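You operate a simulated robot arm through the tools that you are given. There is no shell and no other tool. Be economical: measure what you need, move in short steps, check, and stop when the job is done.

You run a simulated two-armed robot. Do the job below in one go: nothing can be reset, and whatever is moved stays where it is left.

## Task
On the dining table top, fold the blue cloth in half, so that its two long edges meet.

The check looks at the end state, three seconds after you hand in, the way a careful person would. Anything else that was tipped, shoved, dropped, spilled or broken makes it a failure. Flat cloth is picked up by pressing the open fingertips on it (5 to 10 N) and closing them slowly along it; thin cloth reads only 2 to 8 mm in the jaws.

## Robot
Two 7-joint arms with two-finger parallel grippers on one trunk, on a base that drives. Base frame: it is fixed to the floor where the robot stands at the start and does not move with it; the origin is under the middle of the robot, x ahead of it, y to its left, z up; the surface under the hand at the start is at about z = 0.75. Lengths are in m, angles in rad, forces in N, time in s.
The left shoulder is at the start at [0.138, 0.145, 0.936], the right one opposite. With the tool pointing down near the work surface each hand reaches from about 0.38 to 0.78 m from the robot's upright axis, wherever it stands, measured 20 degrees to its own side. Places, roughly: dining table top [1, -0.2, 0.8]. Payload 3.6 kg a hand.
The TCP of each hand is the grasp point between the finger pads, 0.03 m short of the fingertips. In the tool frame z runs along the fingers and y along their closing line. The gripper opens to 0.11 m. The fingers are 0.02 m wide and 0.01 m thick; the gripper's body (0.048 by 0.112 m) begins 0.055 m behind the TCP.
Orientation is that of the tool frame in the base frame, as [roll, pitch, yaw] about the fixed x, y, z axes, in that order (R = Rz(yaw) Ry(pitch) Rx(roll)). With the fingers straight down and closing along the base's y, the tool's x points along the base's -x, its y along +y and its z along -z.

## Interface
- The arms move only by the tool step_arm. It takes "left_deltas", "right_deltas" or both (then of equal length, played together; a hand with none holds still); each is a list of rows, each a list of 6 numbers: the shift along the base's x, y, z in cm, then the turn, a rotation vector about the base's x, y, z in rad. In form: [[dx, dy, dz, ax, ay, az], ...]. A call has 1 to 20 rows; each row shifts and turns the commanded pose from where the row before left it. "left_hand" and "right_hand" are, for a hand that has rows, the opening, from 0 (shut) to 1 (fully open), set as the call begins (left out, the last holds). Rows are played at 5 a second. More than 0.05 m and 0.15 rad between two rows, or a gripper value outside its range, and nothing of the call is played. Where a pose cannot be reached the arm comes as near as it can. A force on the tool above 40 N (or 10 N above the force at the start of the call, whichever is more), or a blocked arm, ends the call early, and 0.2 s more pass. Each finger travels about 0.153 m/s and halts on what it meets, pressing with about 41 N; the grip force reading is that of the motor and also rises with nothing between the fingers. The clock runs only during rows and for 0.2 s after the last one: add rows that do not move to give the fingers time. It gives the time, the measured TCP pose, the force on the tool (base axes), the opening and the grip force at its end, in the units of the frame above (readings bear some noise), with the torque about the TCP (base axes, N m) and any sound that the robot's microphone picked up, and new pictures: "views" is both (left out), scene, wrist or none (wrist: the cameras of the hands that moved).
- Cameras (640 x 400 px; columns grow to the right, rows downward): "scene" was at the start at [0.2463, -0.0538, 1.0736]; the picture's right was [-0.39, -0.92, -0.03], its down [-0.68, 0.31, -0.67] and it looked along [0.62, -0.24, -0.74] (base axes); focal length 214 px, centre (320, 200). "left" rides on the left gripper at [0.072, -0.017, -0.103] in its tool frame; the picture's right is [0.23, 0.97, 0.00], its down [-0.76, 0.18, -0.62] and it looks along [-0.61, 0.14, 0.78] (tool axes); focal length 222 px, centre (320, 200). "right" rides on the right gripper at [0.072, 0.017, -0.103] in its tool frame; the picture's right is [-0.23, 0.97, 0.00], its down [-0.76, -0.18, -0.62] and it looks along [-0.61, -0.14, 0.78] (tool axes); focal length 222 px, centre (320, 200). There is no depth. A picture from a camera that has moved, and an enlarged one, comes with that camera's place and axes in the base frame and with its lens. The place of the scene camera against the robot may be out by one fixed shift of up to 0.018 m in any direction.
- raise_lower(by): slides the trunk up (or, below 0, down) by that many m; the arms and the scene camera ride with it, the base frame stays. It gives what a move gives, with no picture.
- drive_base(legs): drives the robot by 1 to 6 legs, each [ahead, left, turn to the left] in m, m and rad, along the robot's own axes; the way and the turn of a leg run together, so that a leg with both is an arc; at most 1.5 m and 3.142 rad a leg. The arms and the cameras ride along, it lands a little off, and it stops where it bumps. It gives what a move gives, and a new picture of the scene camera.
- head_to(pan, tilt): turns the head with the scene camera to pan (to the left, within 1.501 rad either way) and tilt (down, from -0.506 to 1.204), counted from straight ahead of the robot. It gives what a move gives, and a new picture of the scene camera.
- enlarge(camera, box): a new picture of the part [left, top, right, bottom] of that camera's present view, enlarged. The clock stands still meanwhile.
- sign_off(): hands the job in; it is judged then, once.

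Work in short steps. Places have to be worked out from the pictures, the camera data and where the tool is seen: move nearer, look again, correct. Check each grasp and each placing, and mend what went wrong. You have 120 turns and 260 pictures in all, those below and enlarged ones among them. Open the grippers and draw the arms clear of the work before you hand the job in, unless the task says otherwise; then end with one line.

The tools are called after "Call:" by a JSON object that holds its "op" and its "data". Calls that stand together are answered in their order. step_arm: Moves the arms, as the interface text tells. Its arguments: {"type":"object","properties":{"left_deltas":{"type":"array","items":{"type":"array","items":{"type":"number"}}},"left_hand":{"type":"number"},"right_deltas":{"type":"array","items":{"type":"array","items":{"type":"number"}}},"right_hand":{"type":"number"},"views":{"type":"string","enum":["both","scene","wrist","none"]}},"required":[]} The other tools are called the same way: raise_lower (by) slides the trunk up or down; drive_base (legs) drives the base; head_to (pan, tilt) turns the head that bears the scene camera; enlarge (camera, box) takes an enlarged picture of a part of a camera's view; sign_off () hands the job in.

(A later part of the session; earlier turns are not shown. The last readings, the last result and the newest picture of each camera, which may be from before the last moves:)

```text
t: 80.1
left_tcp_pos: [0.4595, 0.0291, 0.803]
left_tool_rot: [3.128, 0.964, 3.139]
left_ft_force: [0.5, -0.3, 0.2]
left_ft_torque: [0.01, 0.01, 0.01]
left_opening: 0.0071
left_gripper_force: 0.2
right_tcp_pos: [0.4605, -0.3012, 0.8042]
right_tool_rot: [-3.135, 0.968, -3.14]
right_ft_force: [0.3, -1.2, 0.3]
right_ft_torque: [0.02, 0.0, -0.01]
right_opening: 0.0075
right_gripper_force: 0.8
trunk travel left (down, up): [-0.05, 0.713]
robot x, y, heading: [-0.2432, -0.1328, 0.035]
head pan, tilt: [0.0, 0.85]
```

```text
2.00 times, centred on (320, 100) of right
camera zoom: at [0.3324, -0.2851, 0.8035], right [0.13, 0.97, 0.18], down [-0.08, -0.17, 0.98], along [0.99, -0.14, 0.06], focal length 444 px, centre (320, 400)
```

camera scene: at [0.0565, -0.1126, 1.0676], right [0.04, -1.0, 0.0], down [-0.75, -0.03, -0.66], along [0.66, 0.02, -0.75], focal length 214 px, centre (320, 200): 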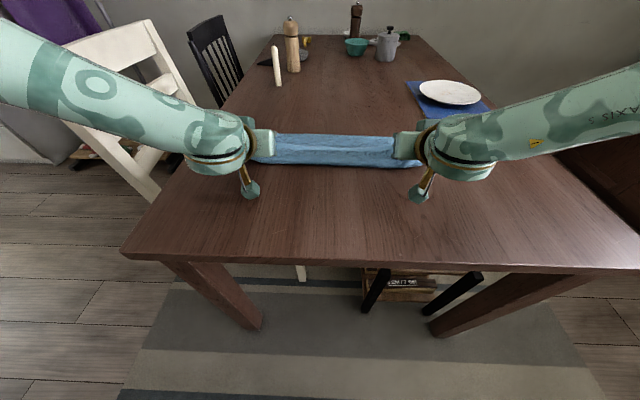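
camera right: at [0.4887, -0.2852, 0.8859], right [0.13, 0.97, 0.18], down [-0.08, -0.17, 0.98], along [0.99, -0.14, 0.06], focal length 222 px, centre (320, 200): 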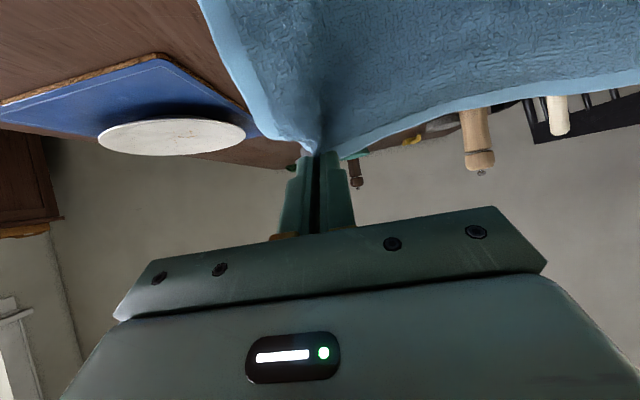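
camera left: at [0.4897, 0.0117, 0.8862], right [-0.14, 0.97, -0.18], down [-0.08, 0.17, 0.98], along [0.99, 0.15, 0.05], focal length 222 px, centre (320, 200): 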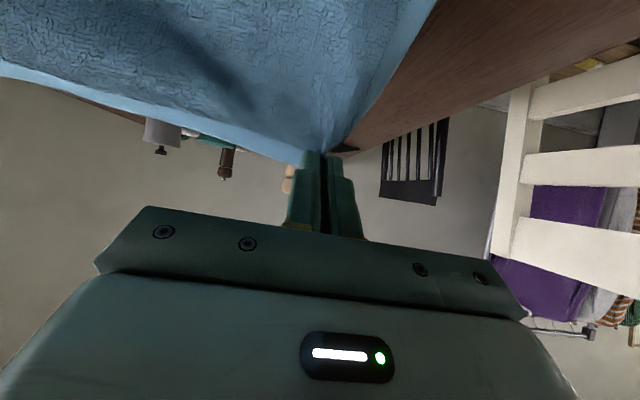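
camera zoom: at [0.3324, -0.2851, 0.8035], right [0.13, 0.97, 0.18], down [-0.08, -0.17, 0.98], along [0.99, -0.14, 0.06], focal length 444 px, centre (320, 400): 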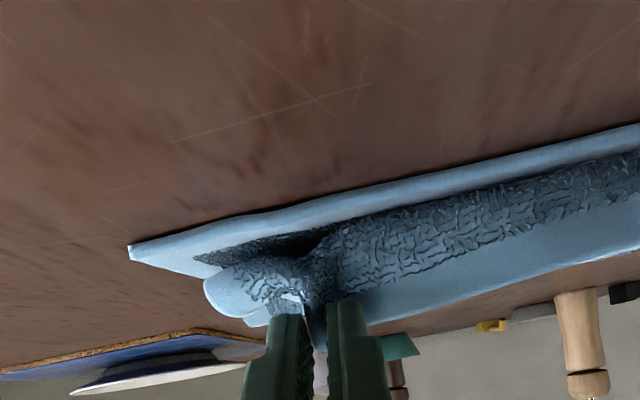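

The mid edge now lands almost on the lower edge with the fold unmoved. I'll draw back a little more with a slightly wider opening to slip off.

Call:
{"op": "step_arm", "data": {"left_deltas": [[0, 0, 0, 0, 0, 0], [-0.4, 0, -0.2, 0, 0, 0], [-0.4, 0, -0.2, 0, 0, 0], [0, 0, 0, 0, 0, 0]], "right_deltas": [[0, 0, 0, 0, 0, 0], [-0.4, 0, -0.2, 0, 0, 0], [-0.4, 0, -0.2, 0, 0, 0], [0, 0, 0, 0, 0, 0]], "left_hand": 0.1, "right_hand": 0.1, "views": "none"}}

Call:
{"op": "enlarge", "data": {"camera": "scene", "box": [220, 100, 460, 220]}}

Call:
{"op": "enlarge", "data": {"camera": "right", "box": [160, 0, 480, 200]}}

Call:
{"op": "enlarge", "data": {"camera": "left", "box": [160, 0, 480, 200]}}

```text
t: 81.1
left_tcp_pos: [0.4514, 0.0301, 0.7997]
left_tool_rot: [3.127, 0.964, 3.141]
left_ft_force: [0.0, -0.5, 0.7]
left_ft_torque: [-0.02, 0.02, 0.03]
left_opening: 0.0111
left_gripper_force: 0.0
right_tcp_pos: [0.4519, -0.3011, 0.8004]
right_tool_rot: [-3.135, 0.969, -3.138]
right_ft_force: [-0.3, 0.4, 0.0]
right_ft_torque: [-0.03, 0.0, -0.02]
right_opening: 0.0111
right_gripper_force: 0.1
trunk travel left (down, up): [-0.05, 0.713]
robot x, y, heading: [-0.2375, -0.1303, 0.033]
head pan, tilt: [0.0, 0.85]
```

```text
2.67 times, centred on (340, 160) of scene
camera zoom: at [0.0566, -0.1126, 1.0675], right [0.04, -1.0, 0.0], down [-0.75, -0.03, -0.66], along [0.66, 0.02, -0.75], focal length 572 px, centre (267, 307)
```

zoom: 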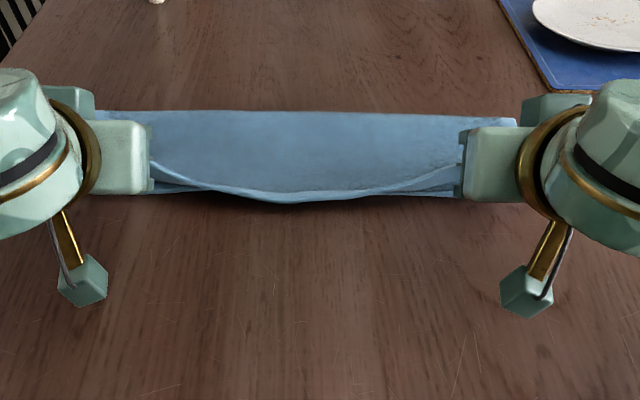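

```text
2.00 times, centred on (320, 100) of right
camera zoom: at [0.3243, -0.285, 0.7996], right [0.13, 0.97, 0.18], down [-0.08, -0.17, 0.98], along [0.99, -0.14, 0.06], focal length 444 px, centre (320, 400)
```

zoom: 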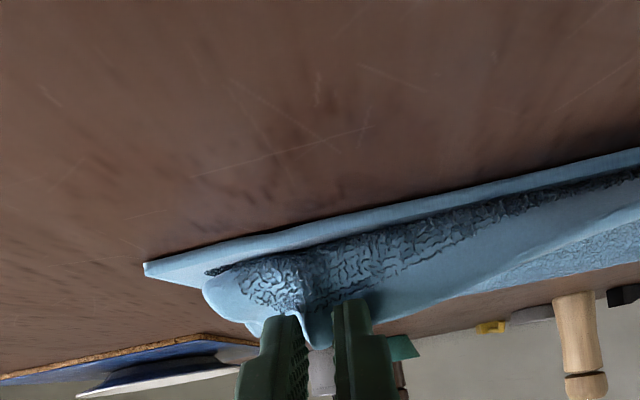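

```text
2.00 times, centred on (320, 100) of left
camera zoom: at [0.3255, 0.0121, 0.7994], right [-0.14, 0.97, -0.18], down [-0.08, 0.17, 0.98], along [0.99, 0.15, 0.05], focal length 444 px, centre (320, 400)
```

zoom: 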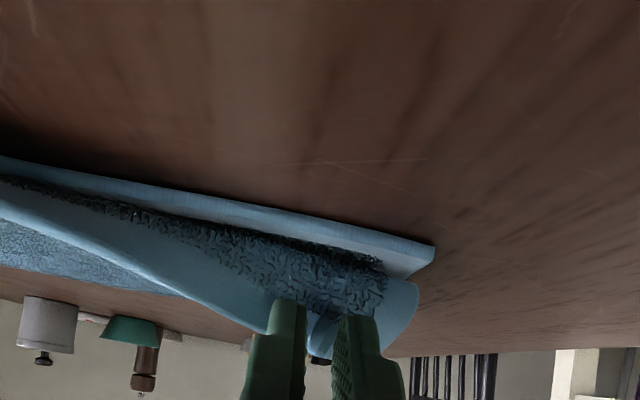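

Middle is right on target; only the corners still sit on the fingers. I'll open further and draw back.

Call:
{"op": "step_arm", "data": {"left_deltas": [[0, 0, 0, 0, 0, 0], [0, 0, 0, 0, 0, 0], [-0.5, 0, 0, 0, 0, 0], [-0.7, 0, 0.1, 0, 0, 0], [-0.8, 0, 0.2, 0, 0, 0], [-0.8, 0, 0.3, 0, 0, 0], [0, 0, 0, 0, 0, 0]], "right_deltas": [[0, 0, 0, 0, 0, 0], [0, 0, 0, 0, 0, 0], [-0.5, 0, 0, 0, 0, 0], [-0.7, 0, 0.1, 0, 0, 0], [-0.8, 0, 0.2, 0, 0, 0], [-0.8, 0, 0.3, 0, 0, 0], [0, 0, 0, 0, 0, 0]], "left_hand": 0.22, "right_hand": 0.22, "views": "none"}}

Call:
{"op": "enlarge", "data": {"camera": "scene", "box": [220, 100, 460, 220]}}

Call:
{"op": "enlarge", "data": {"camera": "right", "box": [160, 0, 480, 200]}}

Call:
{"op": "enlarge", "data": {"camera": "left", "box": [160, 0, 480, 200]}}

```text
t: 82.7
left_tcp_pos: [0.4245, 0.0291, 0.8064]
left_tool_rot: [3.128, 0.963, 3.142]
left_ft_force: [0.3, 0.8, 0.2]
left_ft_torque: [0.01, 0.0, 0.02]
left_opening: 0.0241
left_gripper_force: 0.0
right_tcp_pos: [0.4228, -0.3016, 0.8074]
right_tool_rot: [-3.135, 0.968, -3.141]
right_ft_force: [0.2, 0.1, -0.3]
right_ft_torque: [-0.01, 0.04, 0.0]
right_opening: 0.0238
right_gripper_force: 0.1
trunk travel left (down, up): [-0.05, 0.713]
robot x, y, heading: [-0.2414, -0.1346, 0.034]
head pan, tilt: [0.0, 0.85]
```

```text
2.67 times, centred on (340, 160) of scene
camera zoom: at [0.0566, -0.1126, 1.0675], right [0.04, -1.0, 0.0], down [-0.75, -0.03, -0.66], along [0.66, 0.02, -0.75], focal length 572 px, centre (267, 307)
```

zoom: 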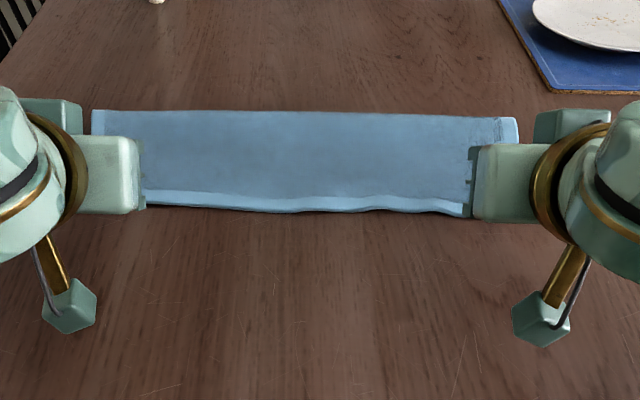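

```text
2.00 times, centred on (320, 100) of right
camera zoom: at [0.2962, -0.2846, 0.8052], right [0.13, 0.97, 0.18], down [-0.08, -0.17, 0.98], along [0.99, -0.15, 0.06], focal length 444 px, centre (320, 400)
```

zoom: 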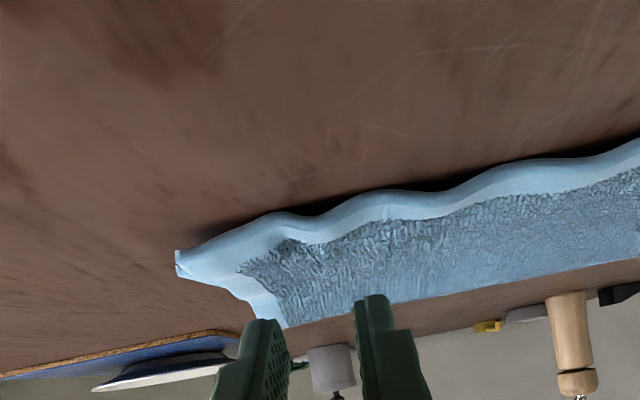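

```text
2.00 times, centred on (320, 100) of left
camera zoom: at [0.2974, 0.0121, 0.8056], right [-0.14, 0.97, -0.18], down [-0.08, 0.17, 0.98], along [0.99, 0.15, 0.05], focal length 444 px, centre (320, 400)
```

zoom: 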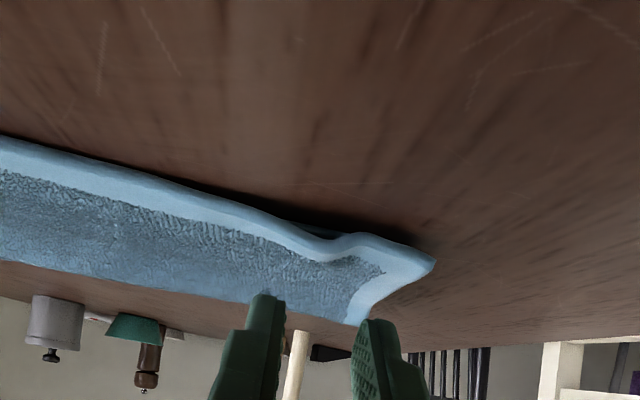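

Both corners released and lay flat. I'll back off and rise clear, then look from above.

Call:
{"op": "step_arm", "data": {"left_deltas": [[-1, 0, 0.5, 0, 0, 0], [-1, 0.3, 1, 0, 0.05, 0], [-0.5, 0.8, 1.5, 0, 0.05, 0], [0, 1, 2, 0, 0.1, 0], [0, 1.2, 2, 0, 0.1, 0], [0, 1.5, 2, 0, 0.1, 0], [0, 1.5, 2, 0, 0.1, 0], [0, 1.5, 2, 0, 0.1, 0]], "right_deltas": [[-1, 0, 0.5, 0, 0, 0], [-1, -0.3, 1, 0, 0.05, 0], [-0.5, -0.8, 1.5, 0, 0.05, 0], [0, -1, 2, 0, 0.1, 0], [0, -1.2, 2, 0, 0.1, 0], [0, -1.5, 2, 0, 0.1, 0], [0, -1.5, 2, 0, 0.1, 0], [0, -1.5, 2, 0, 0.1, 0]], "views": "both"}}

Call:
{"op": "enlarge", "data": {"camera": "scene", "box": [220, 100, 460, 220]}}

```text
t: 84.5
left_tcp_pos: [0.3979, 0.1077, 0.9383]
left_tool_rot: [3.129, 0.362, 3.14]
left_ft_force: [-1.2, -0.5, 0.7]
left_ft_torque: [0.03, 0.0, 0.01]
left_opening: 0.0242
left_gripper_force: 0.0
right_tcp_pos: [0.3982, -0.3813, 0.9374]
right_tool_rot: [-3.136, 0.365, -3.139]
right_ft_force: [-0.3, 0.7, 0.4]
right_ft_torque: [-0.02, -0.03, 0.0]
right_opening: 0.0244
right_gripper_force: 0.0
trunk travel left (down, up): [-0.05, 0.713]
robot x, y, heading: [-0.2444, -0.1314, 0.033]
head pan, tilt: [0.0, 0.85]
camera scene: at [0.0563, -0.1126, 1.0676], right [0.04, -1.0, 0.0], down [-0.75, -0.03, -0.66], along [0.66, 0.02, -0.75], focal length 214 px, centre (320, 200)
camera right: at [0.2926, -0.3637, 1.0077], right [0.21, 0.97, 0.08], down [0.49, -0.17, 0.86], along [0.85, -0.14, -0.51], focal length 222 px, centre (320, 200)
camera left: at [0.2941, 0.0897, 1.0078], right [-0.22, 0.97, -0.07], down [0.49, 0.17, 0.85], along [0.84, 0.15, -0.51], focal length 222 px, centre (320, 200)
```

scene: 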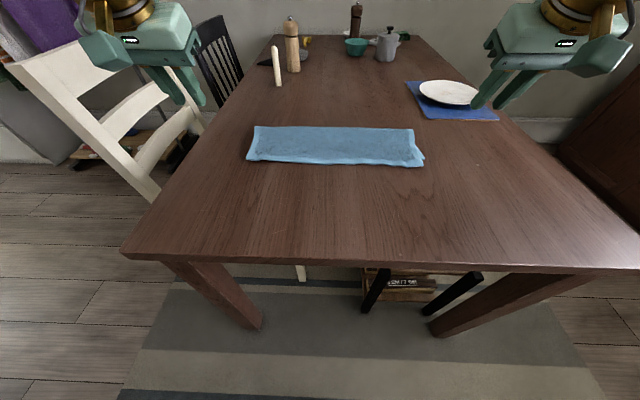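
right: 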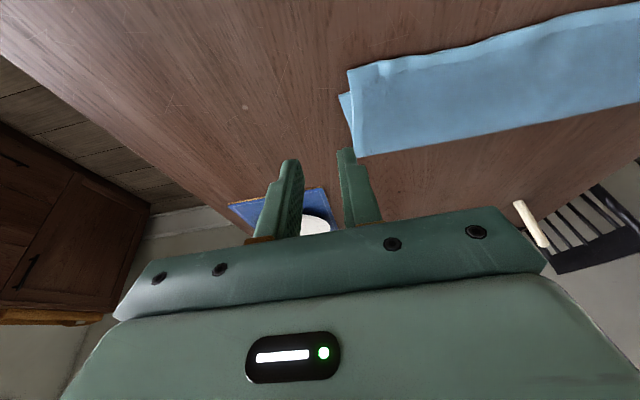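
left: 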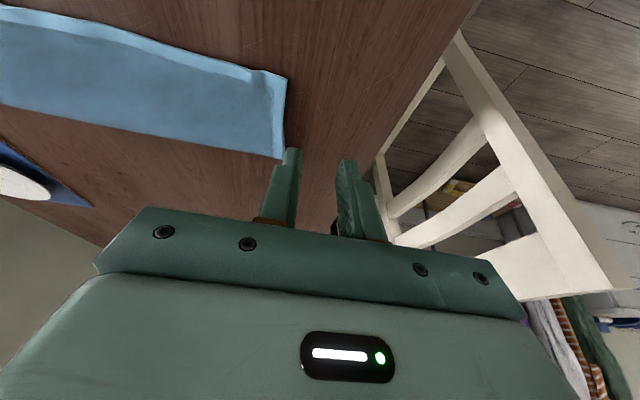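

```text
2.67 times, centred on (340, 160) of scene
camera zoom: at [0.0563, -0.1126, 1.0676], right [0.04, -1.0, 0.0], down [-0.75, -0.03, -0.66], along [0.66, 0.02, -0.75], focal length 572 px, centre (267, 307)
```

zoom: 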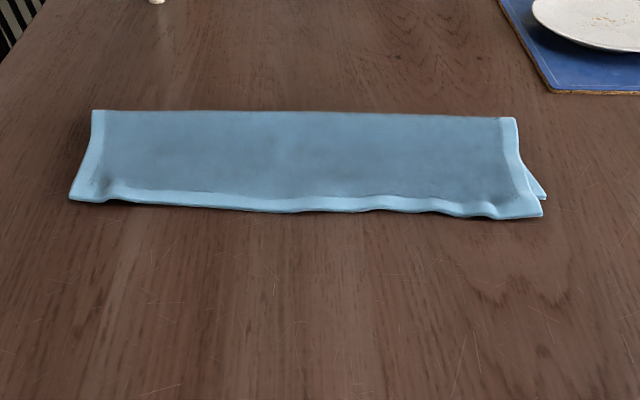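

Nice flat fold, but the upper edge seems to overhang the lower edge by 1–3 cm toward me. I'll measure with enlarged wrist views.

Call:
{"op": "enlarge", "data": {"camera": "right", "box": [320, 0, 640, 200]}}

Call:
{"op": "enlarge", "data": {"camera": "left", "box": [0, 0, 320, 200]}}

```text
2.00 times, centred on (480, 100) of right
camera zoom: at [0.2926, -0.3637, 1.0077], right [0.21, 0.97, 0.08], down [0.49, -0.17, 0.86], along [0.85, -0.14, -0.51], focal length 444 px, centre (0, 400)
```

zoom: 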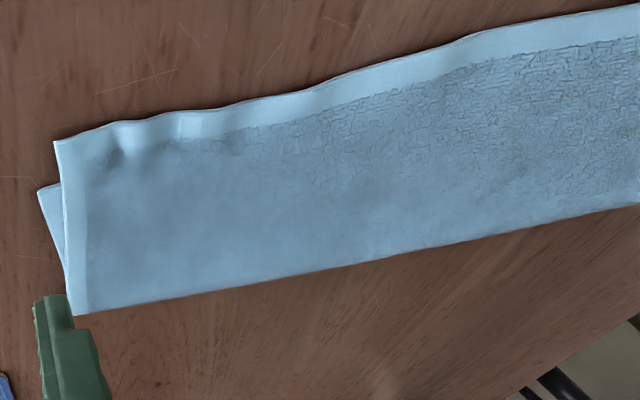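

```text
2.00 times, centred on (160, 100) of left
camera zoom: at [0.2941, 0.0897, 1.0078], right [-0.22, 0.97, -0.07], down [0.49, 0.17, 0.85], along [0.84, 0.15, -0.51], focal length 444 px, centre (640, 400)
```

zoom: 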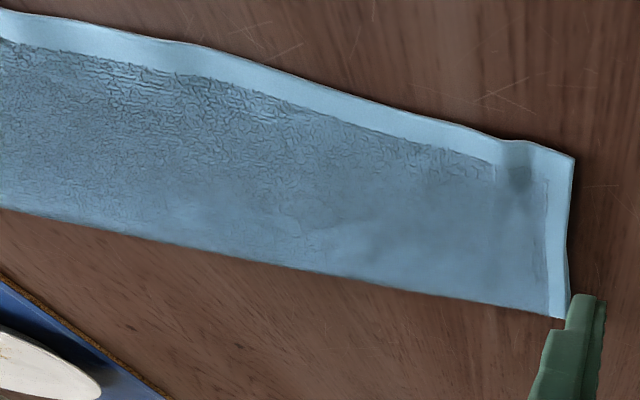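

Overhang: about 2.8 cm at right, 2.6 cm in the middle, 1.5 cm at left. I'll re-grip the upper edge's corners with near-vertical tools and re-lay it properly. First I'll position above the corners.

Call:
{"op": "step_arm", "data": {"left_deltas": [[0.8, -0.9, -0.5, 0, 0.03, 0], [0.8, -0.9, -1, 0, 0.03, 0], [0.8, -0.9, -1, 0, 0.03, 0], [0.8, -0.9, -1.2, 0, 0.03, 0], [0.8, -0.9, -1.2, 0, 0.03, 0], [0.8, -0.9, -1.3, 0, 0.03, 0], [0.8, -0.9, -1.3, 0, 0.03, 0], [0.8, -0.7, -1.3, 0, 0, 0], [0, 0, -1.3, 0, 0, 0], [0, 0, -1.2, 0, 0, 0], [0, 0, -0.8, 0, 0, 0], [0, 0, 0, 0, 0, 0], [0, 0, 0, 0, 0, 0]], "right_deltas": [[0.7, 0.8, -0.5, 0, 0.03, 0], [0.7, 0.8, -1, 0, 0.03, 0], [0.7, 0.8, -1, 0, 0.03, 0], [0.7, 0.8, -1.2, 0, 0.03, 0], [0.7, 0.8, -1.2, 0, 0.03, 0], [0.7, 0.9, -1.3, 0, 0.03, 0], [0.6, 0.8, -1.3, 0, 0.03, 0], [0.6, 0.8, -1.3, 0, 0, 0], [0, 0, -1.3, 0, 0, 0], [0, 0, -1.2, 0, 0, 0], [0, 0, -0.8, 0, 0, 0], [0, 0, 0, 0, 0, 0], [0, 0, 0, 0, 0, 0]], "left_hand": 0.27, "right_hand": 0.27, "views": "both"}}

```text
t: 87.3
left_tcp_pos: [0.4627, 0.0379, 0.814]
left_tool_rot: [3.129, 0.155, 3.14]
left_ft_force: [-0.4, -0.3, -0.2]
left_ft_torque: [0.01, 0.0, 0.04]
left_opening: 0.0296
left_gripper_force: 0.0
right_tcp_pos: [0.4531, -0.3152, 0.8161]
right_tool_rot: [-3.135, 0.157, -3.14]
right_ft_force: [1.4, -0.1, 0.3]
right_ft_torque: [0.03, 0.0, -0.02]
right_opening: 0.0295
right_gripper_force: 0.0
trunk travel left (down, up): [-0.05, 0.713]
robot x, y, heading: [-0.2422, -0.1347, 0.038]
head pan, tilt: [0.0, 0.85]
camera scene: at [0.0567, -0.1126, 1.0675], right [0.04, -1.0, 0.0], down [-0.75, -0.03, -0.66], along [0.66, 0.02, -0.75], focal length 214 px, centre (320, 200)
camera right: at [0.3639, -0.298, 0.9062], right [0.22, 0.97, 0.03], down [0.65, -0.17, 0.74], along [0.72, -0.15, -0.68], focal length 222 px, centre (320, 200)
camera left: at [0.3751, 0.0197, 0.9057], right [-0.23, 0.97, -0.02], down [0.66, 0.17, 0.73], along [0.72, 0.15, -0.68], focal length 222 px, centre (320, 200)
```

scene: 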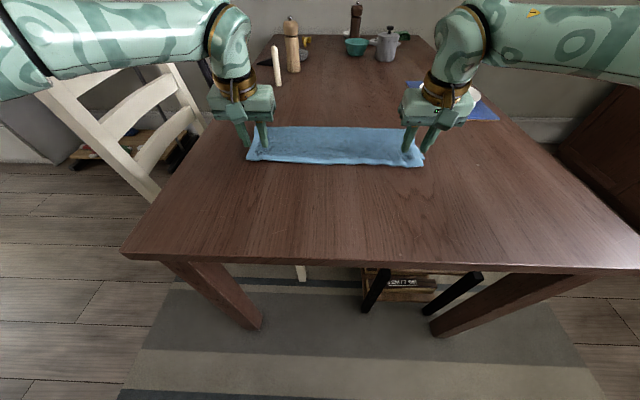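
right: 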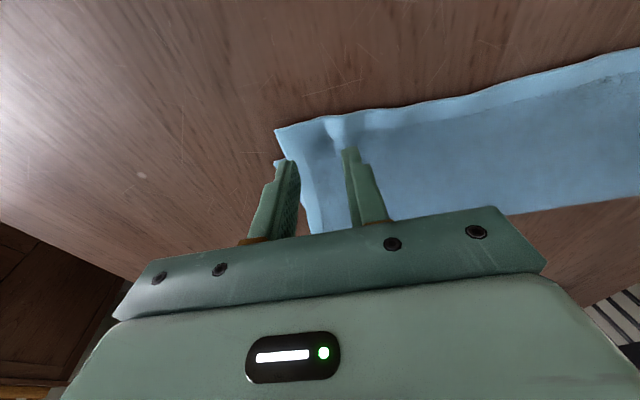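
left: 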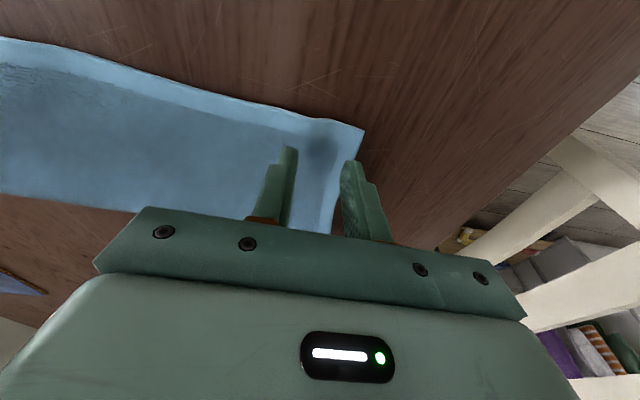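

Alignment matches. I'll descend to light contact.

Call:
{"op": "step_arm", "data": {"left_deltas": [[0, 0, -0.5, 0, 0, 0], [0, 0, -0.6, 0, 0, 0], [0, 0, -0.6, 0, 0, 0], [0, 0, -0.4, 0, 0, 0], [0, 0, -0.3, 0, 0, 0], [0, 0, 0, 0, 0, 0]], "right_deltas": [[0, 0, -0.5, 0, 0, 0], [0, 0, -0.7, 0, 0, 0], [0, 0, -0.7, 0, 0, 0], [0, 0, -0.4, 0, 0, 0], [0, 0, -0.3, 0, 0, 0], [0, 0, 0, 0, 0, 0]], "views": "none"}}

Call:
{"op": "step_arm", "data": {"left_deltas": [[0, 0, -0.2, 0, 0, 0], [0, 0, 0, 0, 0, 0]], "right_deltas": [[0, 0, -0.2, 0, 0, 0], [0, 0, 0, 0, 0, 0]], "views": "none"}}

```text
t: 88.7
left_tcp_pos: [0.4608, 0.0382, 0.791]
left_tool_rot: [3.129, 0.153, 3.14]
left_ft_force: [-0.2, -1.3, 1.3]
left_ft_torque: [-0.01, -0.02, -0.02]
left_opening: 0.0299
left_gripper_force: 0.0
right_tcp_pos: [0.4531, -0.3142, 0.7885]
right_tool_rot: [-3.136, 0.16, -3.139]
right_ft_force: [1.1, -0.5, -0.2]
right_ft_torque: [0.01, -0.01, -0.06]
right_opening: 0.0298
right_gripper_force: 0.2
trunk travel left (down, up): [-0.05, 0.713]
robot x, y, heading: [-0.2416, -0.1328, 0.038]
head pan, tilt: [0.0, 0.85]
```

```text
t: 89.3
left_tcp_pos: [0.4613, 0.0375, 0.7893]
left_tool_rot: [3.13, 0.154, 3.14]
left_ft_force: [-0.1, -0.9, 0.0]
left_ft_torque: [0.01, -0.02, 0.03]
left_opening: 0.0296
left_gripper_force: 0.2
right_tcp_pos: [0.453, -0.3154, 0.7871]
right_tool_rot: [-3.137, 0.158, -3.14]
right_ft_force: [0.5, 0.3, 0.0]
right_ft_torque: [0.01, 0.01, 0.0]
right_opening: 0.0297
right_gripper_force: 0.1
trunk travel left (down, up): [-0.05, 0.713]
robot x, y, heading: [-0.2442, -0.135, 0.035]
head pan, tilt: [0.0, 0.85]
```

Call:
{"op": "step_arm", "data": {"left_deltas": [[0, 0, -0.3, 0, 0, 0], [0, 0, 0, 0, 0, 0]], "right_deltas": [[0, 0, -0.2, 0, 0, 0], [0, 0, 0, 0, 0, 0]], "views": "none"}}

Call:
{"op": "step_arm", "data": {"left_deltas": [[0, 0, -0.1, 0, 0, 0], [0, 0, 0, 0, 0, 0]], "right_deltas": [[0, 0, -0.1, 0, 0, 0], [0, 0, 0, 0, 0, 0]], "views": "none"}}

```text
t: 89.9
left_tcp_pos: [0.4616, 0.0375, 0.7861]
left_tool_rot: [3.132, 0.155, -3.141]
left_ft_force: [0.5, -0.6, 3.6]
left_ft_torque: [0.02, -0.01, -0.03]
left_opening: 0.0296
left_gripper_force: 0.1
right_tcp_pos: [0.4525, -0.3156, 0.7853]
right_tool_rot: [-3.136, 0.159, -3.14]
right_ft_force: [1.1, 0.2, 0.3]
right_ft_torque: [-0.01, -0.03, 0.0]
right_opening: 0.0296
right_gripper_force: 0.1
trunk travel left (down, up): [-0.05, 0.713]
robot x, y, heading: [-0.2429, -0.1328, 0.035]
head pan, tilt: [0.0, 0.85]
```

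```text
t: 90.5
left_tcp_pos: [0.4629, 0.0382, 0.785]
left_tool_rot: [3.13, 0.155, 3.141]
left_ft_force: [1.4, 0.1, 4.4]
left_ft_torque: [-0.02, -0.07, 0.0]
left_opening: 0.0297
left_gripper_force: 0.0
right_tcp_pos: [0.4524, -0.3138, 0.7852]
right_tool_rot: [-3.137, 0.162, -3.139]
right_ft_force: [0.0, -0.1, 2.4]
right_ft_torque: [-0.01, -0.05, -0.02]
right_opening: 0.0298
right_gripper_force: 0.0
trunk travel left (down, up): [-0.05, 0.713]
robot x, y, heading: [-0.2434, -0.1329, 0.04]
head pan, tilt: [0.0, 0.85]
```

Contact at 2–4 N on both. I'll press a touch more and close in steps.

Call:
{"op": "step_arm", "data": {"left_deltas": [[0, 0, -0.07, 0, 0, 0], [0, 0, 0, 0, 0, 0]], "right_deltas": [[0, 0, -0.1, 0, 0, 0], [0, 0, 0, 0, 0, 0]], "left_hand": 0.22, "right_hand": 0.22, "views": "wrist"}}

```text
t: 91.1
left_tcp_pos: [0.4621, 0.0382, 0.7853]
left_tool_rot: [3.128, 0.156, 3.14]
left_ft_force: [-0.2, -0.7, 7.4]
left_ft_torque: [-0.05, -0.03, 0.01]
left_opening: 0.0234
left_gripper_force: 0.0
right_tcp_pos: [0.4518, -0.3153, 0.7839]
right_tool_rot: [-3.138, 0.16, -3.14]
right_ft_force: [-0.1, 1.1, 3.9]
right_ft_torque: [0.01, 0.0, -0.03]
right_opening: 0.0243
right_gripper_force: 0.1
trunk travel left (down, up): [-0.05, 0.713]
robot x, y, heading: [-0.2421, -0.1344, 0.035]
head pan, tilt: [0.0, 0.85]
camera right: at [0.3629, -0.2982, 0.8749], right [0.22, 0.97, 0.03], down [0.65, -0.17, 0.74], along [0.72, -0.14, -0.67], focal length 222 px, centre (320, 200)
camera left: at [0.3746, 0.0197, 0.8762], right [-0.23, 0.97, -0.02], down [0.66, 0.17, 0.74], along [0.72, 0.15, -0.68], focal length 222 px, centre (320, 200)
```

right: 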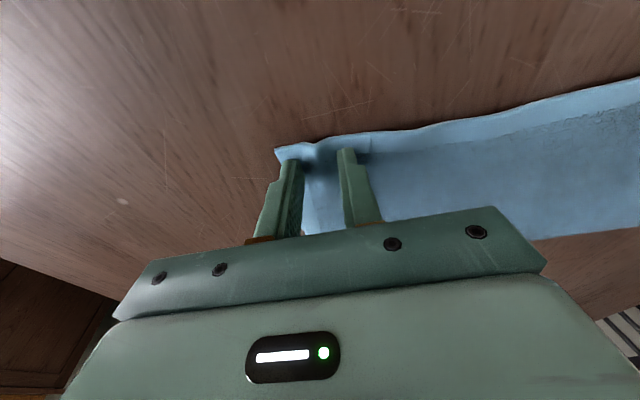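
left: 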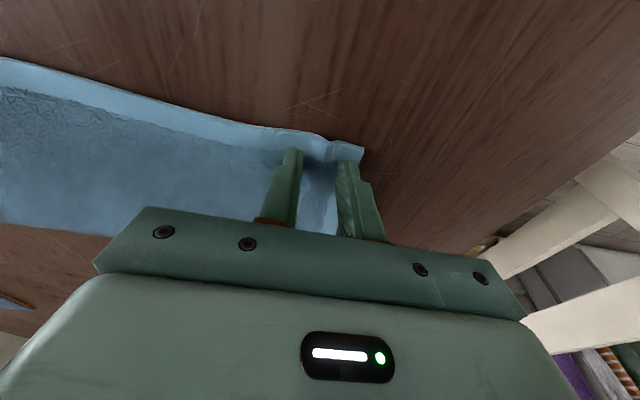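

Gathering works. I'll press slightly more on the right and close in steps to zero.

Call:
{"op": "step_arm", "data": {"left_deltas": [[0, 0, -0.03, 0, 0, 0], [0, 0, 0, 0, 0, 0]], "right_deltas": [[0, 0, -0.1, 0, 0, 0], [0, 0, 0, 0, 0, 0]], "left_hand": 0.17, "right_hand": 0.17, "views": "none"}}

Call:
{"op": "step_arm", "data": {"left_deltas": [[0, 0, 0, 0, 0, 0], [0, 0, 0, 0, 0, 0]], "right_deltas": [[0, 0, 0, 0, 0, 0], [0, 0, 0, 0, 0, 0]], "left_hand": 0.11, "right_hand": 0.11, "views": "none"}}

Call:
{"op": "step_arm", "data": {"left_deltas": [[0, 0, 0, 0, 0, 0], [0, 0, 0, 0, 0, 0]], "right_deltas": [[0, 0, 0, 0, 0, 0], [0, 0, 0, 0, 0, 0]], "left_hand": 0.05, "right_hand": 0.05, "views": "none"}}

Call:
{"op": "step_arm", "data": {"left_deltas": [[0, 0, 0, 0, 0, 0], [0, 0, 0, 0, 0, 0]], "right_deltas": [[0, 0, 0, 0, 0, 0], [0, 0, 0, 0, 0, 0]], "left_hand": 0.0, "right_hand": 0.0, "views": "wrist"}}

```text
t: 91.7
left_tcp_pos: [0.4621, 0.0348, 0.7856]
left_tool_rot: [3.13, 0.156, 3.141]
left_ft_force: [0.8, 0.4, 7.3]
left_ft_torque: [0.0, -0.03, 0.01]
left_opening: 0.0177
left_gripper_force: 0.0
right_tcp_pos: [0.4511, -0.3149, 0.7832]
right_tool_rot: [-3.137, 0.161, -3.14]
right_ft_force: [-0.2, -0.6, 6.3]
right_ft_torque: [0.03, -0.01, 0.02]
right_opening: 0.0184
right_gripper_force: 0.1
trunk travel left (down, up): [-0.05, 0.713]
robot x, y, heading: [-0.2433, -0.1346, 0.038]
head pan, tilt: [0.0, 0.85]
```

```text
t: 92.3
left_tcp_pos: [0.4611, 0.0376, 0.7851]
left_tool_rot: [3.129, 0.155, 3.14]
left_ft_force: [-1.1, -1.0, 6.4]
left_ft_torque: [-0.03, -0.02, 0.01]
left_opening: 0.0114
left_gripper_force: 0.0
right_tcp_pos: [0.4522, -0.3147, 0.7832]
right_tool_rot: [-3.137, 0.16, -3.14]
right_ft_force: [0.0, 0.8, 7.8]
right_ft_torque: [0.06, 0.03, -0.03]
right_opening: 0.0117
right_gripper_force: 0.0
trunk travel left (down, up): [-0.05, 0.713]
robot x, y, heading: [-0.2438, -0.1319, 0.038]
head pan, tilt: [0.0, 0.85]
```

```text
t: 92.9
left_tcp_pos: [0.4614, 0.038, 0.7846]
left_tool_rot: [3.129, 0.156, 3.138]
left_ft_force: [-0.4, -1.6, 6.6]
left_ft_torque: [-0.09, -0.05, 0.0]
left_opening: 0.0064
left_gripper_force: 1.0
right_tcp_pos: [0.4527, -0.3146, 0.784]
right_tool_rot: [-3.136, 0.16, -3.138]
right_ft_force: [-0.3, 2.2, 9.1]
right_ft_torque: [0.07, 0.03, 0.01]
right_opening: 0.0071
right_gripper_force: 1.1
trunk travel left (down, up): [-0.05, 0.713]
robot x, y, heading: [-0.2442, -0.1313, 0.038]
head pan, tilt: [0.0, 0.85]
```

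```text
t: 93.5
left_tcp_pos: [0.4616, 0.037, 0.7859]
left_tool_rot: [3.13, 0.156, 3.14]
left_ft_force: [-0.1, -3.5, 6.1]
left_ft_torque: [-0.1, -0.07, 0.03]
left_opening: 0.0037
left_gripper_force: 40.8
right_tcp_pos: [0.4514, -0.3154, 0.7846]
right_tool_rot: [-3.137, 0.161, -3.14]
right_ft_force: [0.1, 3.3, 7.5]
right_ft_torque: [0.09, 0.07, 0.01]
right_opening: 0.0034
right_gripper_force: 41.1
trunk travel left (down, up): [-0.05, 0.713]
robot x, y, heading: [-0.2432, -0.1349, 0.035]
head pan, tilt: [0.0, 0.85]
camera right: at [0.3625, -0.2981, 0.8743], right [0.22, 0.97, 0.03], down [0.65, -0.17, 0.74], along [0.72, -0.14, -0.67], focal length 222 px, centre (320, 200)
camera left: at [0.3741, 0.0197, 0.8761], right [-0.23, 0.97, -0.02], down [0.66, 0.17, 0.74], along [0.72, 0.15, -0.68], focal length 222 px, centre (320, 200)
```

right: 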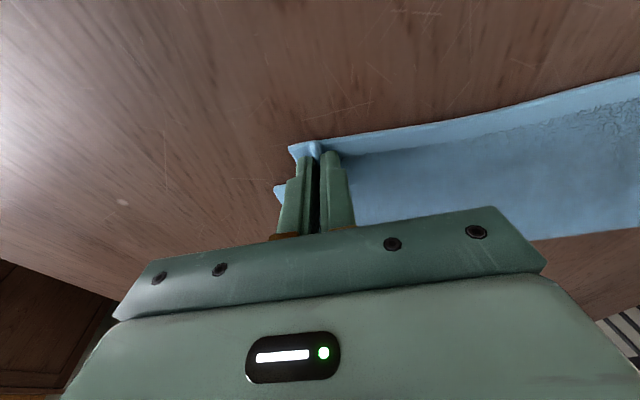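
left: 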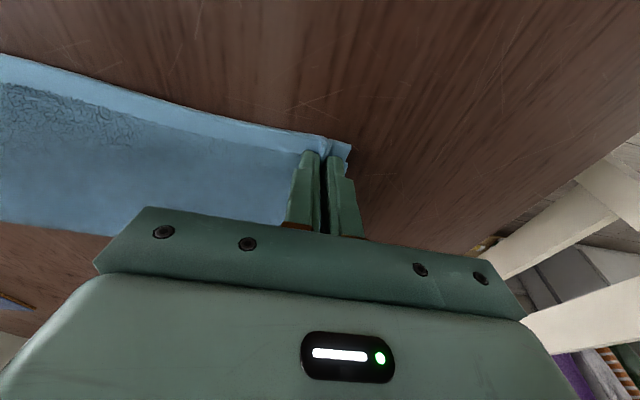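

Gripped (3.5 mm each). Lift along the arc to upright again so the lower layer re-lays, tilting the tools for reach.

Call:
{"op": "step_arm", "data": {"left_deltas": [[0.3, 0, 1.2, 0, 0, 0], [0.4, 0, 1.3, 0, -0.05, 0], [0.6, 0, 1.3, 0, -0.06, 0], [0.8, 0, 1.3, 0, -0.06, 0], [0.9, 0, 1.2, 0, -0.06, 0], [1.1, 0, 1.1, 0, -0.06, 0], [1.2, 0, 1.0, 0, -0.06, 0], [1.3, 0, 0.9, 0, -0.06, 0], [1.4, 0, 0.8, 0, -0.06, 0], [1.5, 0, 0.5, 0, -0.06, 0], [1.5, 0, 0.3, 0, -0.06, 0], [1.5, 0, 0.1, 0, -0.06, 0], [0, 0, 0, 0, 0, 0]], "right_deltas": [[0.3, 0, 1.2, 0, 0, 0], [0.5, 0, 1.3, 0, -0.05, 0], [0.7, 0, 1.3, 0, -0.06, 0], [0.9, 0, 1.3, 0, -0.06, 0], [1.0, 0, 1.2, 0, -0.06, 0], [1.2, 0, 1.1, 0, -0.06, 0], [1.3, 0, 1.0, 0, -0.06, 0], [1.4, 0, 0.9, 0, -0.06, 0], [1.5, 0, 0.8, 0, -0.06, 0], [1.6, 0, 0.5, 0, -0.06, 0], [1.6, 0, 0.3, 0, -0.06, 0], [1.5, 0, 0.1, 0, -0.06, 0], [0, 0, 0, 0, 0, 0]], "views": "none"}}

Call:
{"op": "enlarge", "data": {"camera": "scene", "box": [200, 80, 480, 220]}}

```text
t: 96.3
left_tcp_pos: [0.588, 0.0373, 0.8927]
left_tool_rot: [3.127, 0.803, 3.141]
left_ft_force: [0.0, -2.5, 0.2]
left_ft_torque: [-0.05, -0.02, -0.06]
left_opening: 0.0036
left_gripper_force: 41.1
right_tcp_pos: [0.5879, -0.316, 0.8922]
right_tool_rot: [-3.134, 0.81, -3.139]
right_ft_force: [0.6, 3.4, -0.7]
right_ft_torque: [0.07, 0.01, 0.12]
right_opening: 0.0034
right_gripper_force: 40.9
trunk travel left (down, up): [-0.05, 0.713]
robot x, y, heading: [-0.2461, -0.1308, 0.03]
head pan, tilt: [0.0, 0.85]
```

```text
2.29 times, centred on (340, 150) of scene
camera zoom: at [0.0565, -0.1126, 1.0676], right [0.04, -1.0, 0.0], down [-0.75, -0.03, -0.66], along [0.66, 0.02, -0.75], focal length 490 px, centre (274, 314)
```

zoom: 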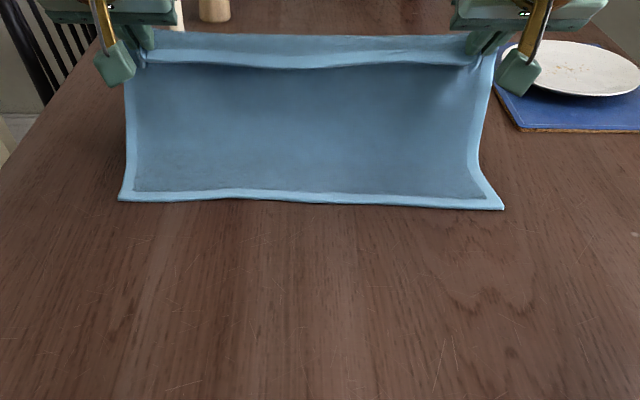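

The whole cloth slid forward ~1.7 cm (near edge now x≈0.488, harmless). I'll move slightly forward, then come down on an arc about x=0.618, un-tilting, to land the upper edge at 0.488.

Call:
{"op": "step_arm", "data": {"left_deltas": [[0.8, -0.1, 0, 0, 0, 0], [0.7, -0.1, 0, 0, 0, 0], [-1.0, -0.1, -0.1, 0, 0.03, 0], [-1.1, 0, -0.2, 0, 0.04, 0], [-1.1, 0, -0.3, 0, 0.04, 0], [-1.1, 0, -0.4, 0, 0.04, 0], [-1.2, 0, -1.0, 0, 0.06, 0], [-1.1, 0, -1.1, 0, 0.07, 0], [-1.1, 0, -1.1, 0, 0.07, 0], [-0.6, 0, -1.0, 0, 0.05, 0], [-0.5, 0, -1.0, 0, 0.05, 0], [-0.4, 0, -0.9, 0, 0.05, 0], [0, 0, 0, 0, 0, 0]], "right_deltas": [[0.8, 0.1, 0, 0, 0, 0], [0.7, 0.1, 0, 0, 0, 0], [-1.0, 0.1, -0.1, 0, 0.03, 0], [-1.1, 0, -0.2, 0, 0.04, 0], [-1.1, 0, -0.3, 0, 0.04, 0], [-1.1, 0, -0.4, 0, 0.04, 0], [-1.2, 0, -1.0, 0, 0.06, 0], [-1.1, 0, -1.1, 0, 0.07, 0], [-1.1, 0, -1.1, 0, 0.07, 0], [-0.6, 0, -1.0, 0, 0.05, 0], [-0.5, 0, -1.0, 0, 0.05, 0], [-0.4, 0, -0.9, 0, 0.05, 0], [0, 0, 0, 0, 0, 0]], "views": "wrist"}}

Call:
{"op": "enlarge", "data": {"camera": "scene", "box": [200, 80, 480, 220]}}

```text
t: 99.1
left_tcp_pos: [0.5106, 0.034, 0.8226]
left_tool_rot: [3.128, 0.303, 3.14]
left_ft_force: [0.1, -0.2, -0.1]
left_ft_torque: [0.02, -0.02, 0.02]
left_opening: 0.0034
left_gripper_force: 41.5
right_tcp_pos: [0.5109, -0.3122, 0.8209]
right_tool_rot: [-3.136, 0.306, -3.141]
right_ft_force: [-0.3, 1.0, -0.1]
right_ft_torque: [-0.01, -0.02, 0.03]
right_opening: 0.0035
right_gripper_force: 41.0
trunk travel left (down, up): [-0.05, 0.713]
robot x, y, heading: [-0.2437, -0.13, 0.032]
head pan, tilt: [0.0, 0.85]
camera right: at [0.409, -0.2952, 0.8973], right [0.22, 0.97, 0.06], down [0.54, -0.17, 0.83], along [0.82, -0.14, -0.56], focal length 222 px, centre (320, 200)
camera left: at [0.4108, 0.0172, 0.8996], right [-0.22, 0.97, -0.06], down [0.54, 0.17, 0.82], along [0.81, 0.15, -0.56], focal length 222 px, centre (320, 200)
```

right: 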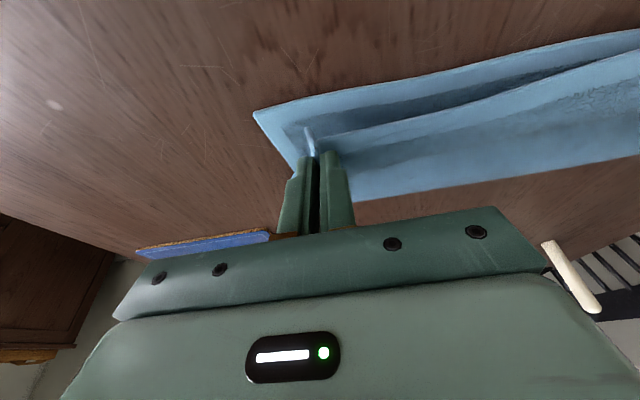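
left: 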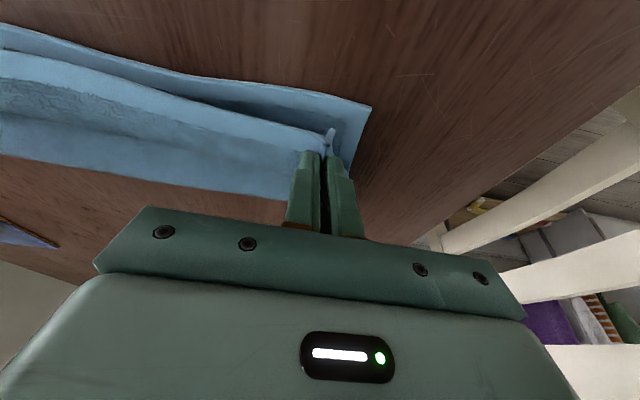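

```text
2.29 times, centred on (340, 150) of scene
camera zoom: at [0.0566, -0.1126, 1.0675], right [0.04, -1.0, 0.0], down [-0.75, -0.03, -0.66], along [0.66, 0.02, -0.75], focal length 490 px, centre (274, 314)
```

zoom: 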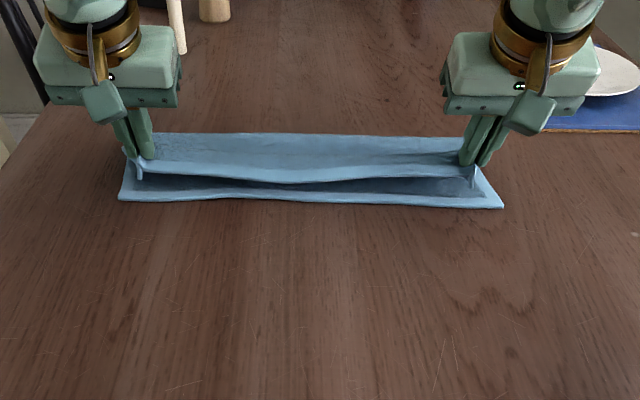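

Excellent: the upper edge hangs naturally just above and slightly behind the lower edge (x≈0.492). Lowering now to land it on that edge.

Call:
{"op": "step_arm", "data": {"left_deltas": [[-0.2, 0, -0.8, 0, 0.04, 0], [-0.2, 0, -0.8, 0, 0.04, 0], [-0.2, 0, -0.8, 0, 0.04, 0], [-0.2, 0, -0.5, 0, 0.03, 0], [0, 0, -0.2, 0, 0, 0], [0, 0, 0, 0, 0, 0]], "right_deltas": [[-0.2, 0, -0.8, 0, 0.04, 0], [-0.2, 0, -0.8, 0, 0.04, 0], [-0.2, 0, -0.8, 0, 0.04, 0], [-0.2, 0, -0.5, 0, 0.03, 0], [0, 0, -0.2, 0, 0, 0], [0, 0, 0, 0, 0, 0]], "views": "wrist"}}

Call:
{"op": "enlarge", "data": {"camera": "scene", "box": [200, 80, 480, 220]}}

```text
t: 100.5
left_tcp_pos: [0.5031, 0.0341, 0.7927]
left_tool_rot: [3.129, 0.153, -3.141]
left_ft_force: [0.0, -0.6, 0.8]
left_ft_torque: [-0.01, 0.0, 0.02]
left_opening: 0.0033
left_gripper_force: 41.3
right_tcp_pos: [0.5035, -0.3109, 0.7904]
right_tool_rot: [-3.138, 0.158, -3.137]
right_ft_force: [-0.9, 1.0, 1.6]
right_ft_torque: [0.03, -0.02, -0.01]
right_opening: 0.0033
right_gripper_force: 41.7
trunk travel left (down, up): [-0.05, 0.713]
robot x, y, heading: [-0.245, -0.1315, 0.036]
head pan, tilt: [0.0, 0.85]
camera right: at [0.4134, -0.2948, 0.8812], right [0.22, 0.97, 0.03], down [0.65, -0.17, 0.74], along [0.72, -0.14, -0.68], focal length 222 px, centre (320, 200)
camera left: at [0.4152, 0.0168, 0.8829], right [-0.23, 0.97, -0.02], down [0.66, 0.17, 0.73], along [0.72, 0.15, -0.68], focal length 222 px, centre (320, 200)
```

right: 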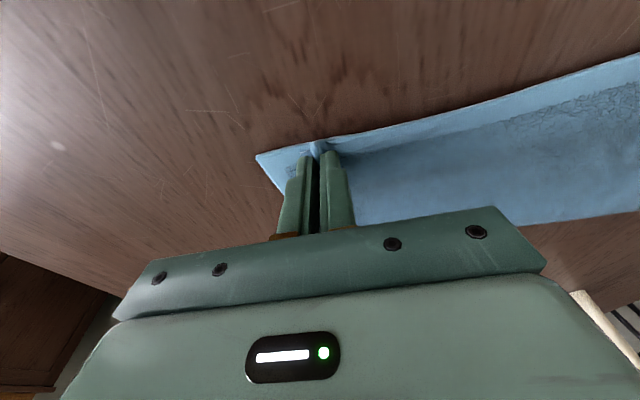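
left: 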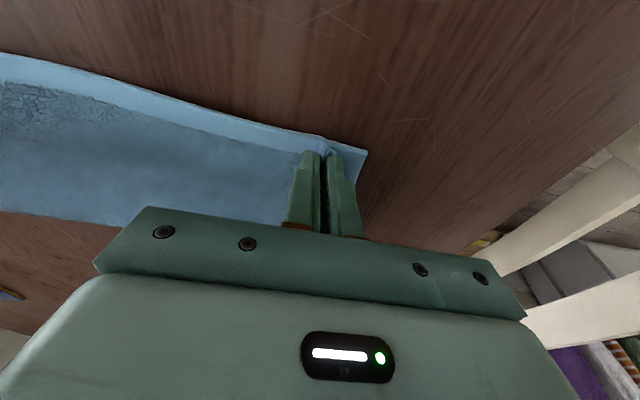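

```text
2.29 times, centred on (340, 150) of scene
camera zoom: at [0.0563, -0.1125, 1.0676], right [0.04, -1.0, 0.0], down [-0.75, -0.03, -0.66], along [0.66, 0.02, -0.75], focal length 490 px, centre (274, 314)
```

zoom: 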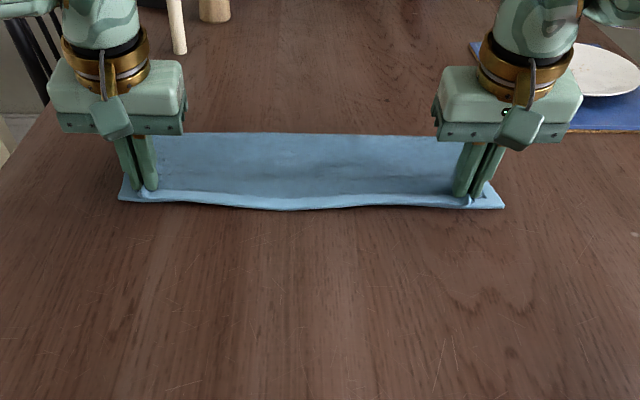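

The edges coincide at the corners. Opening gradually to release; the opening fingers spread the gathered cloth back.

Call:
{"op": "step_arm", "data": {"left_deltas": [[0, 0, 0, 0, 0, 0], [0, 0, 0, 0, 0, 0]], "right_deltas": [[0, 0, 0, 0, 0, 0], [0, 0, 0, 0, 0, 0]], "left_hand": 0.1, "right_hand": 0.1, "views": "none"}}

Call:
{"op": "step_arm", "data": {"left_deltas": [[0, 0, 0, 0, 0, 0], [0, 0, 0, 0, 0, 0], [0, 0, 0.3, 0, 0, 0], [0, 0, 0.5, 0, 0, 0], [0, 0, 0.8, 0, 0, 0], [0, 0, 1.2, 0, 0, 0], [0, 0, 1.5, 0, 0, 0], [0, 0, 2, 0, 0, 0], [0, 0.5, 2, 0, 0, 0], [0, 1.5, 2, 0, 0, 0], [-1, 2, 2, 0, 0, 0], [-1, 2, 2, 0, 0, 0], [-1, 2, 1, 0, 0, 0], [-1, 1, 0, 0, 0, 0]], "right_deltas": [[0, 0, 0, 0, 0, 0], [0, 0, 0, 0, 0, 0], [0, 0, 0.3, 0, 0, 0], [0, 0, 0.5, 0, 0, 0], [0, 0, 0.8, 0, 0, 0], [0, 0, 1.2, 0, 0, 0], [0, 0, 1.5, 0, 0, 0], [0, 0, 2, 0, 0, 0], [0, -0.5, 2, 0, 0, 0], [0, -1.5, 2, 0, 0, 0], [-1, -2, 2, 0, 0, 0], [-1, -2, 2, 0, 0, 0], [-1, -2, 1, 0, 0, 0], [-1, -1, 0, 0, 0, 0]], "left_hand": 0.25, "right_hand": 0.25, "views": "both"}}

Call:
{"op": "enlarge", "data": {"camera": "scene", "box": [220, 100, 460, 220]}}

```text
t: 101.1
left_tcp_pos: [0.5029, 0.0345, 0.7914]
left_tool_rot: [3.13, 0.153, -3.141]
left_ft_force: [-0.3, 1.2, 0.4]
left_ft_torque: [0.01, -0.02, 0.01]
left_opening: 0.011
left_gripper_force: 0.0
right_tcp_pos: [0.503, -0.3116, 0.7911]
right_tool_rot: [-3.138, 0.16, -3.139]
right_ft_force: [0.2, 0.1, 0.0]
right_ft_torque: [0.01, -0.03, 0.01]
right_opening: 0.011
right_gripper_force: 0.1
trunk travel left (down, up): [-0.05, 0.713]
robot x, y, heading: [-0.244, -0.136, 0.038]
head pan, tilt: [0.0, 0.85]
```

```text
t: 104.1
left_tcp_pos: [0.476, 0.0739, 0.8451]
left_tool_rot: [3.129, 0.157, 3.14]
left_ft_force: [0.7, -0.1, 0.3]
left_ft_torque: [0.01, 0.02, -0.01]
left_opening: 0.0275
left_gripper_force: 0.1
left hand out of reach, approached as far as the arm can: row 7, 8, 9, 10, 11, 12, 13
right_tcp_pos: [0.4862, -0.3323, 0.8586]
right_tool_rot: [-3.136, 0.158, -3.139]
right_ft_force: [0.1, 0.4, 0.3]
right_ft_torque: [0.02, -0.02, 0.02]
right_opening: 0.0271
right_gripper_force: 0.1
right hand out of reach, approached as far as the arm can: row 9, 10, 11, 12, 13
trunk travel left (down, up): [-0.05, 0.713]
robot x, y, heading: [-0.2439, -0.1318, 0.038]
head pan, tilt: [0.0, 0.85]
camera scene: at [0.0563, -0.1126, 1.0676], right [0.04, -1.0, 0.0], down [-0.75, -0.03, -0.66], along [0.66, 0.02, -0.75], focal length 214 px, centre (320, 200)
camera right: at [0.3972, -0.3153, 0.949], right [0.22, 0.97, 0.03], down [0.65, -0.17, 0.74], along [0.72, -0.14, -0.68], focal length 222 px, centre (320, 200)
camera left: at [0.389, 0.0565, 0.936], right [-0.23, 0.97, -0.02], down [0.66, 0.17, 0.74], along [0.72, 0.15, -0.68], focal length 222 px, centre (320, 200)
```

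scene: 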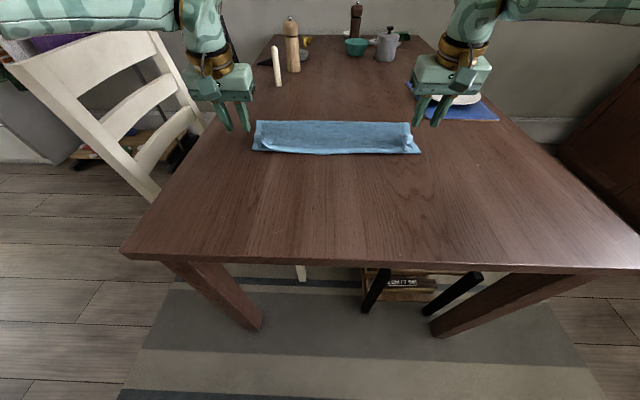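
right: 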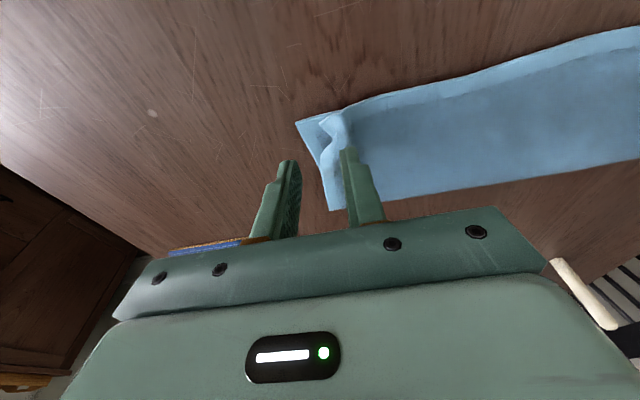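
left: 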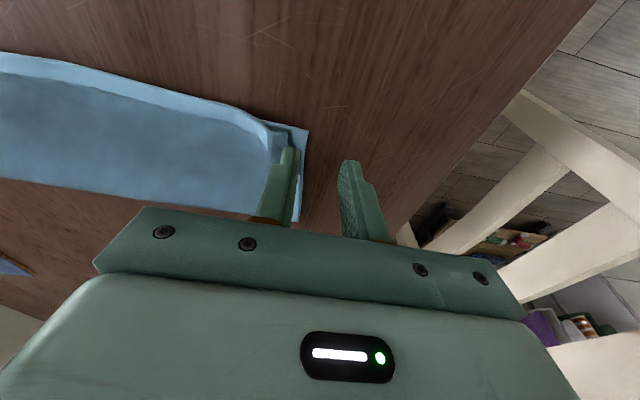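

```text
2.67 times, centred on (340, 160) of scene
camera zoom: at [0.0563, -0.1126, 1.0676], right [0.04, -1.0, 0.0], down [-0.75, -0.03, -0.66], along [0.66, 0.02, -0.75], focal length 572 px, centre (267, 307)
```

zoom: 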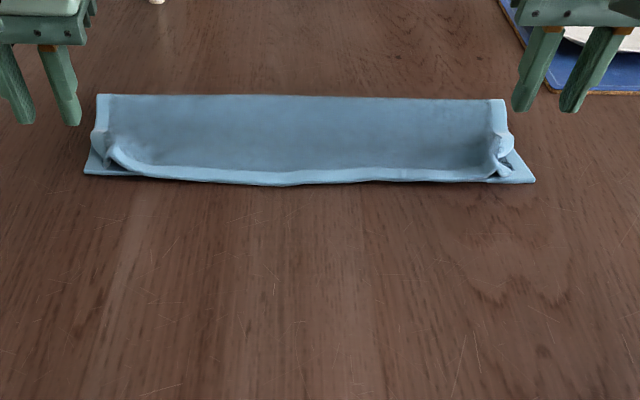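

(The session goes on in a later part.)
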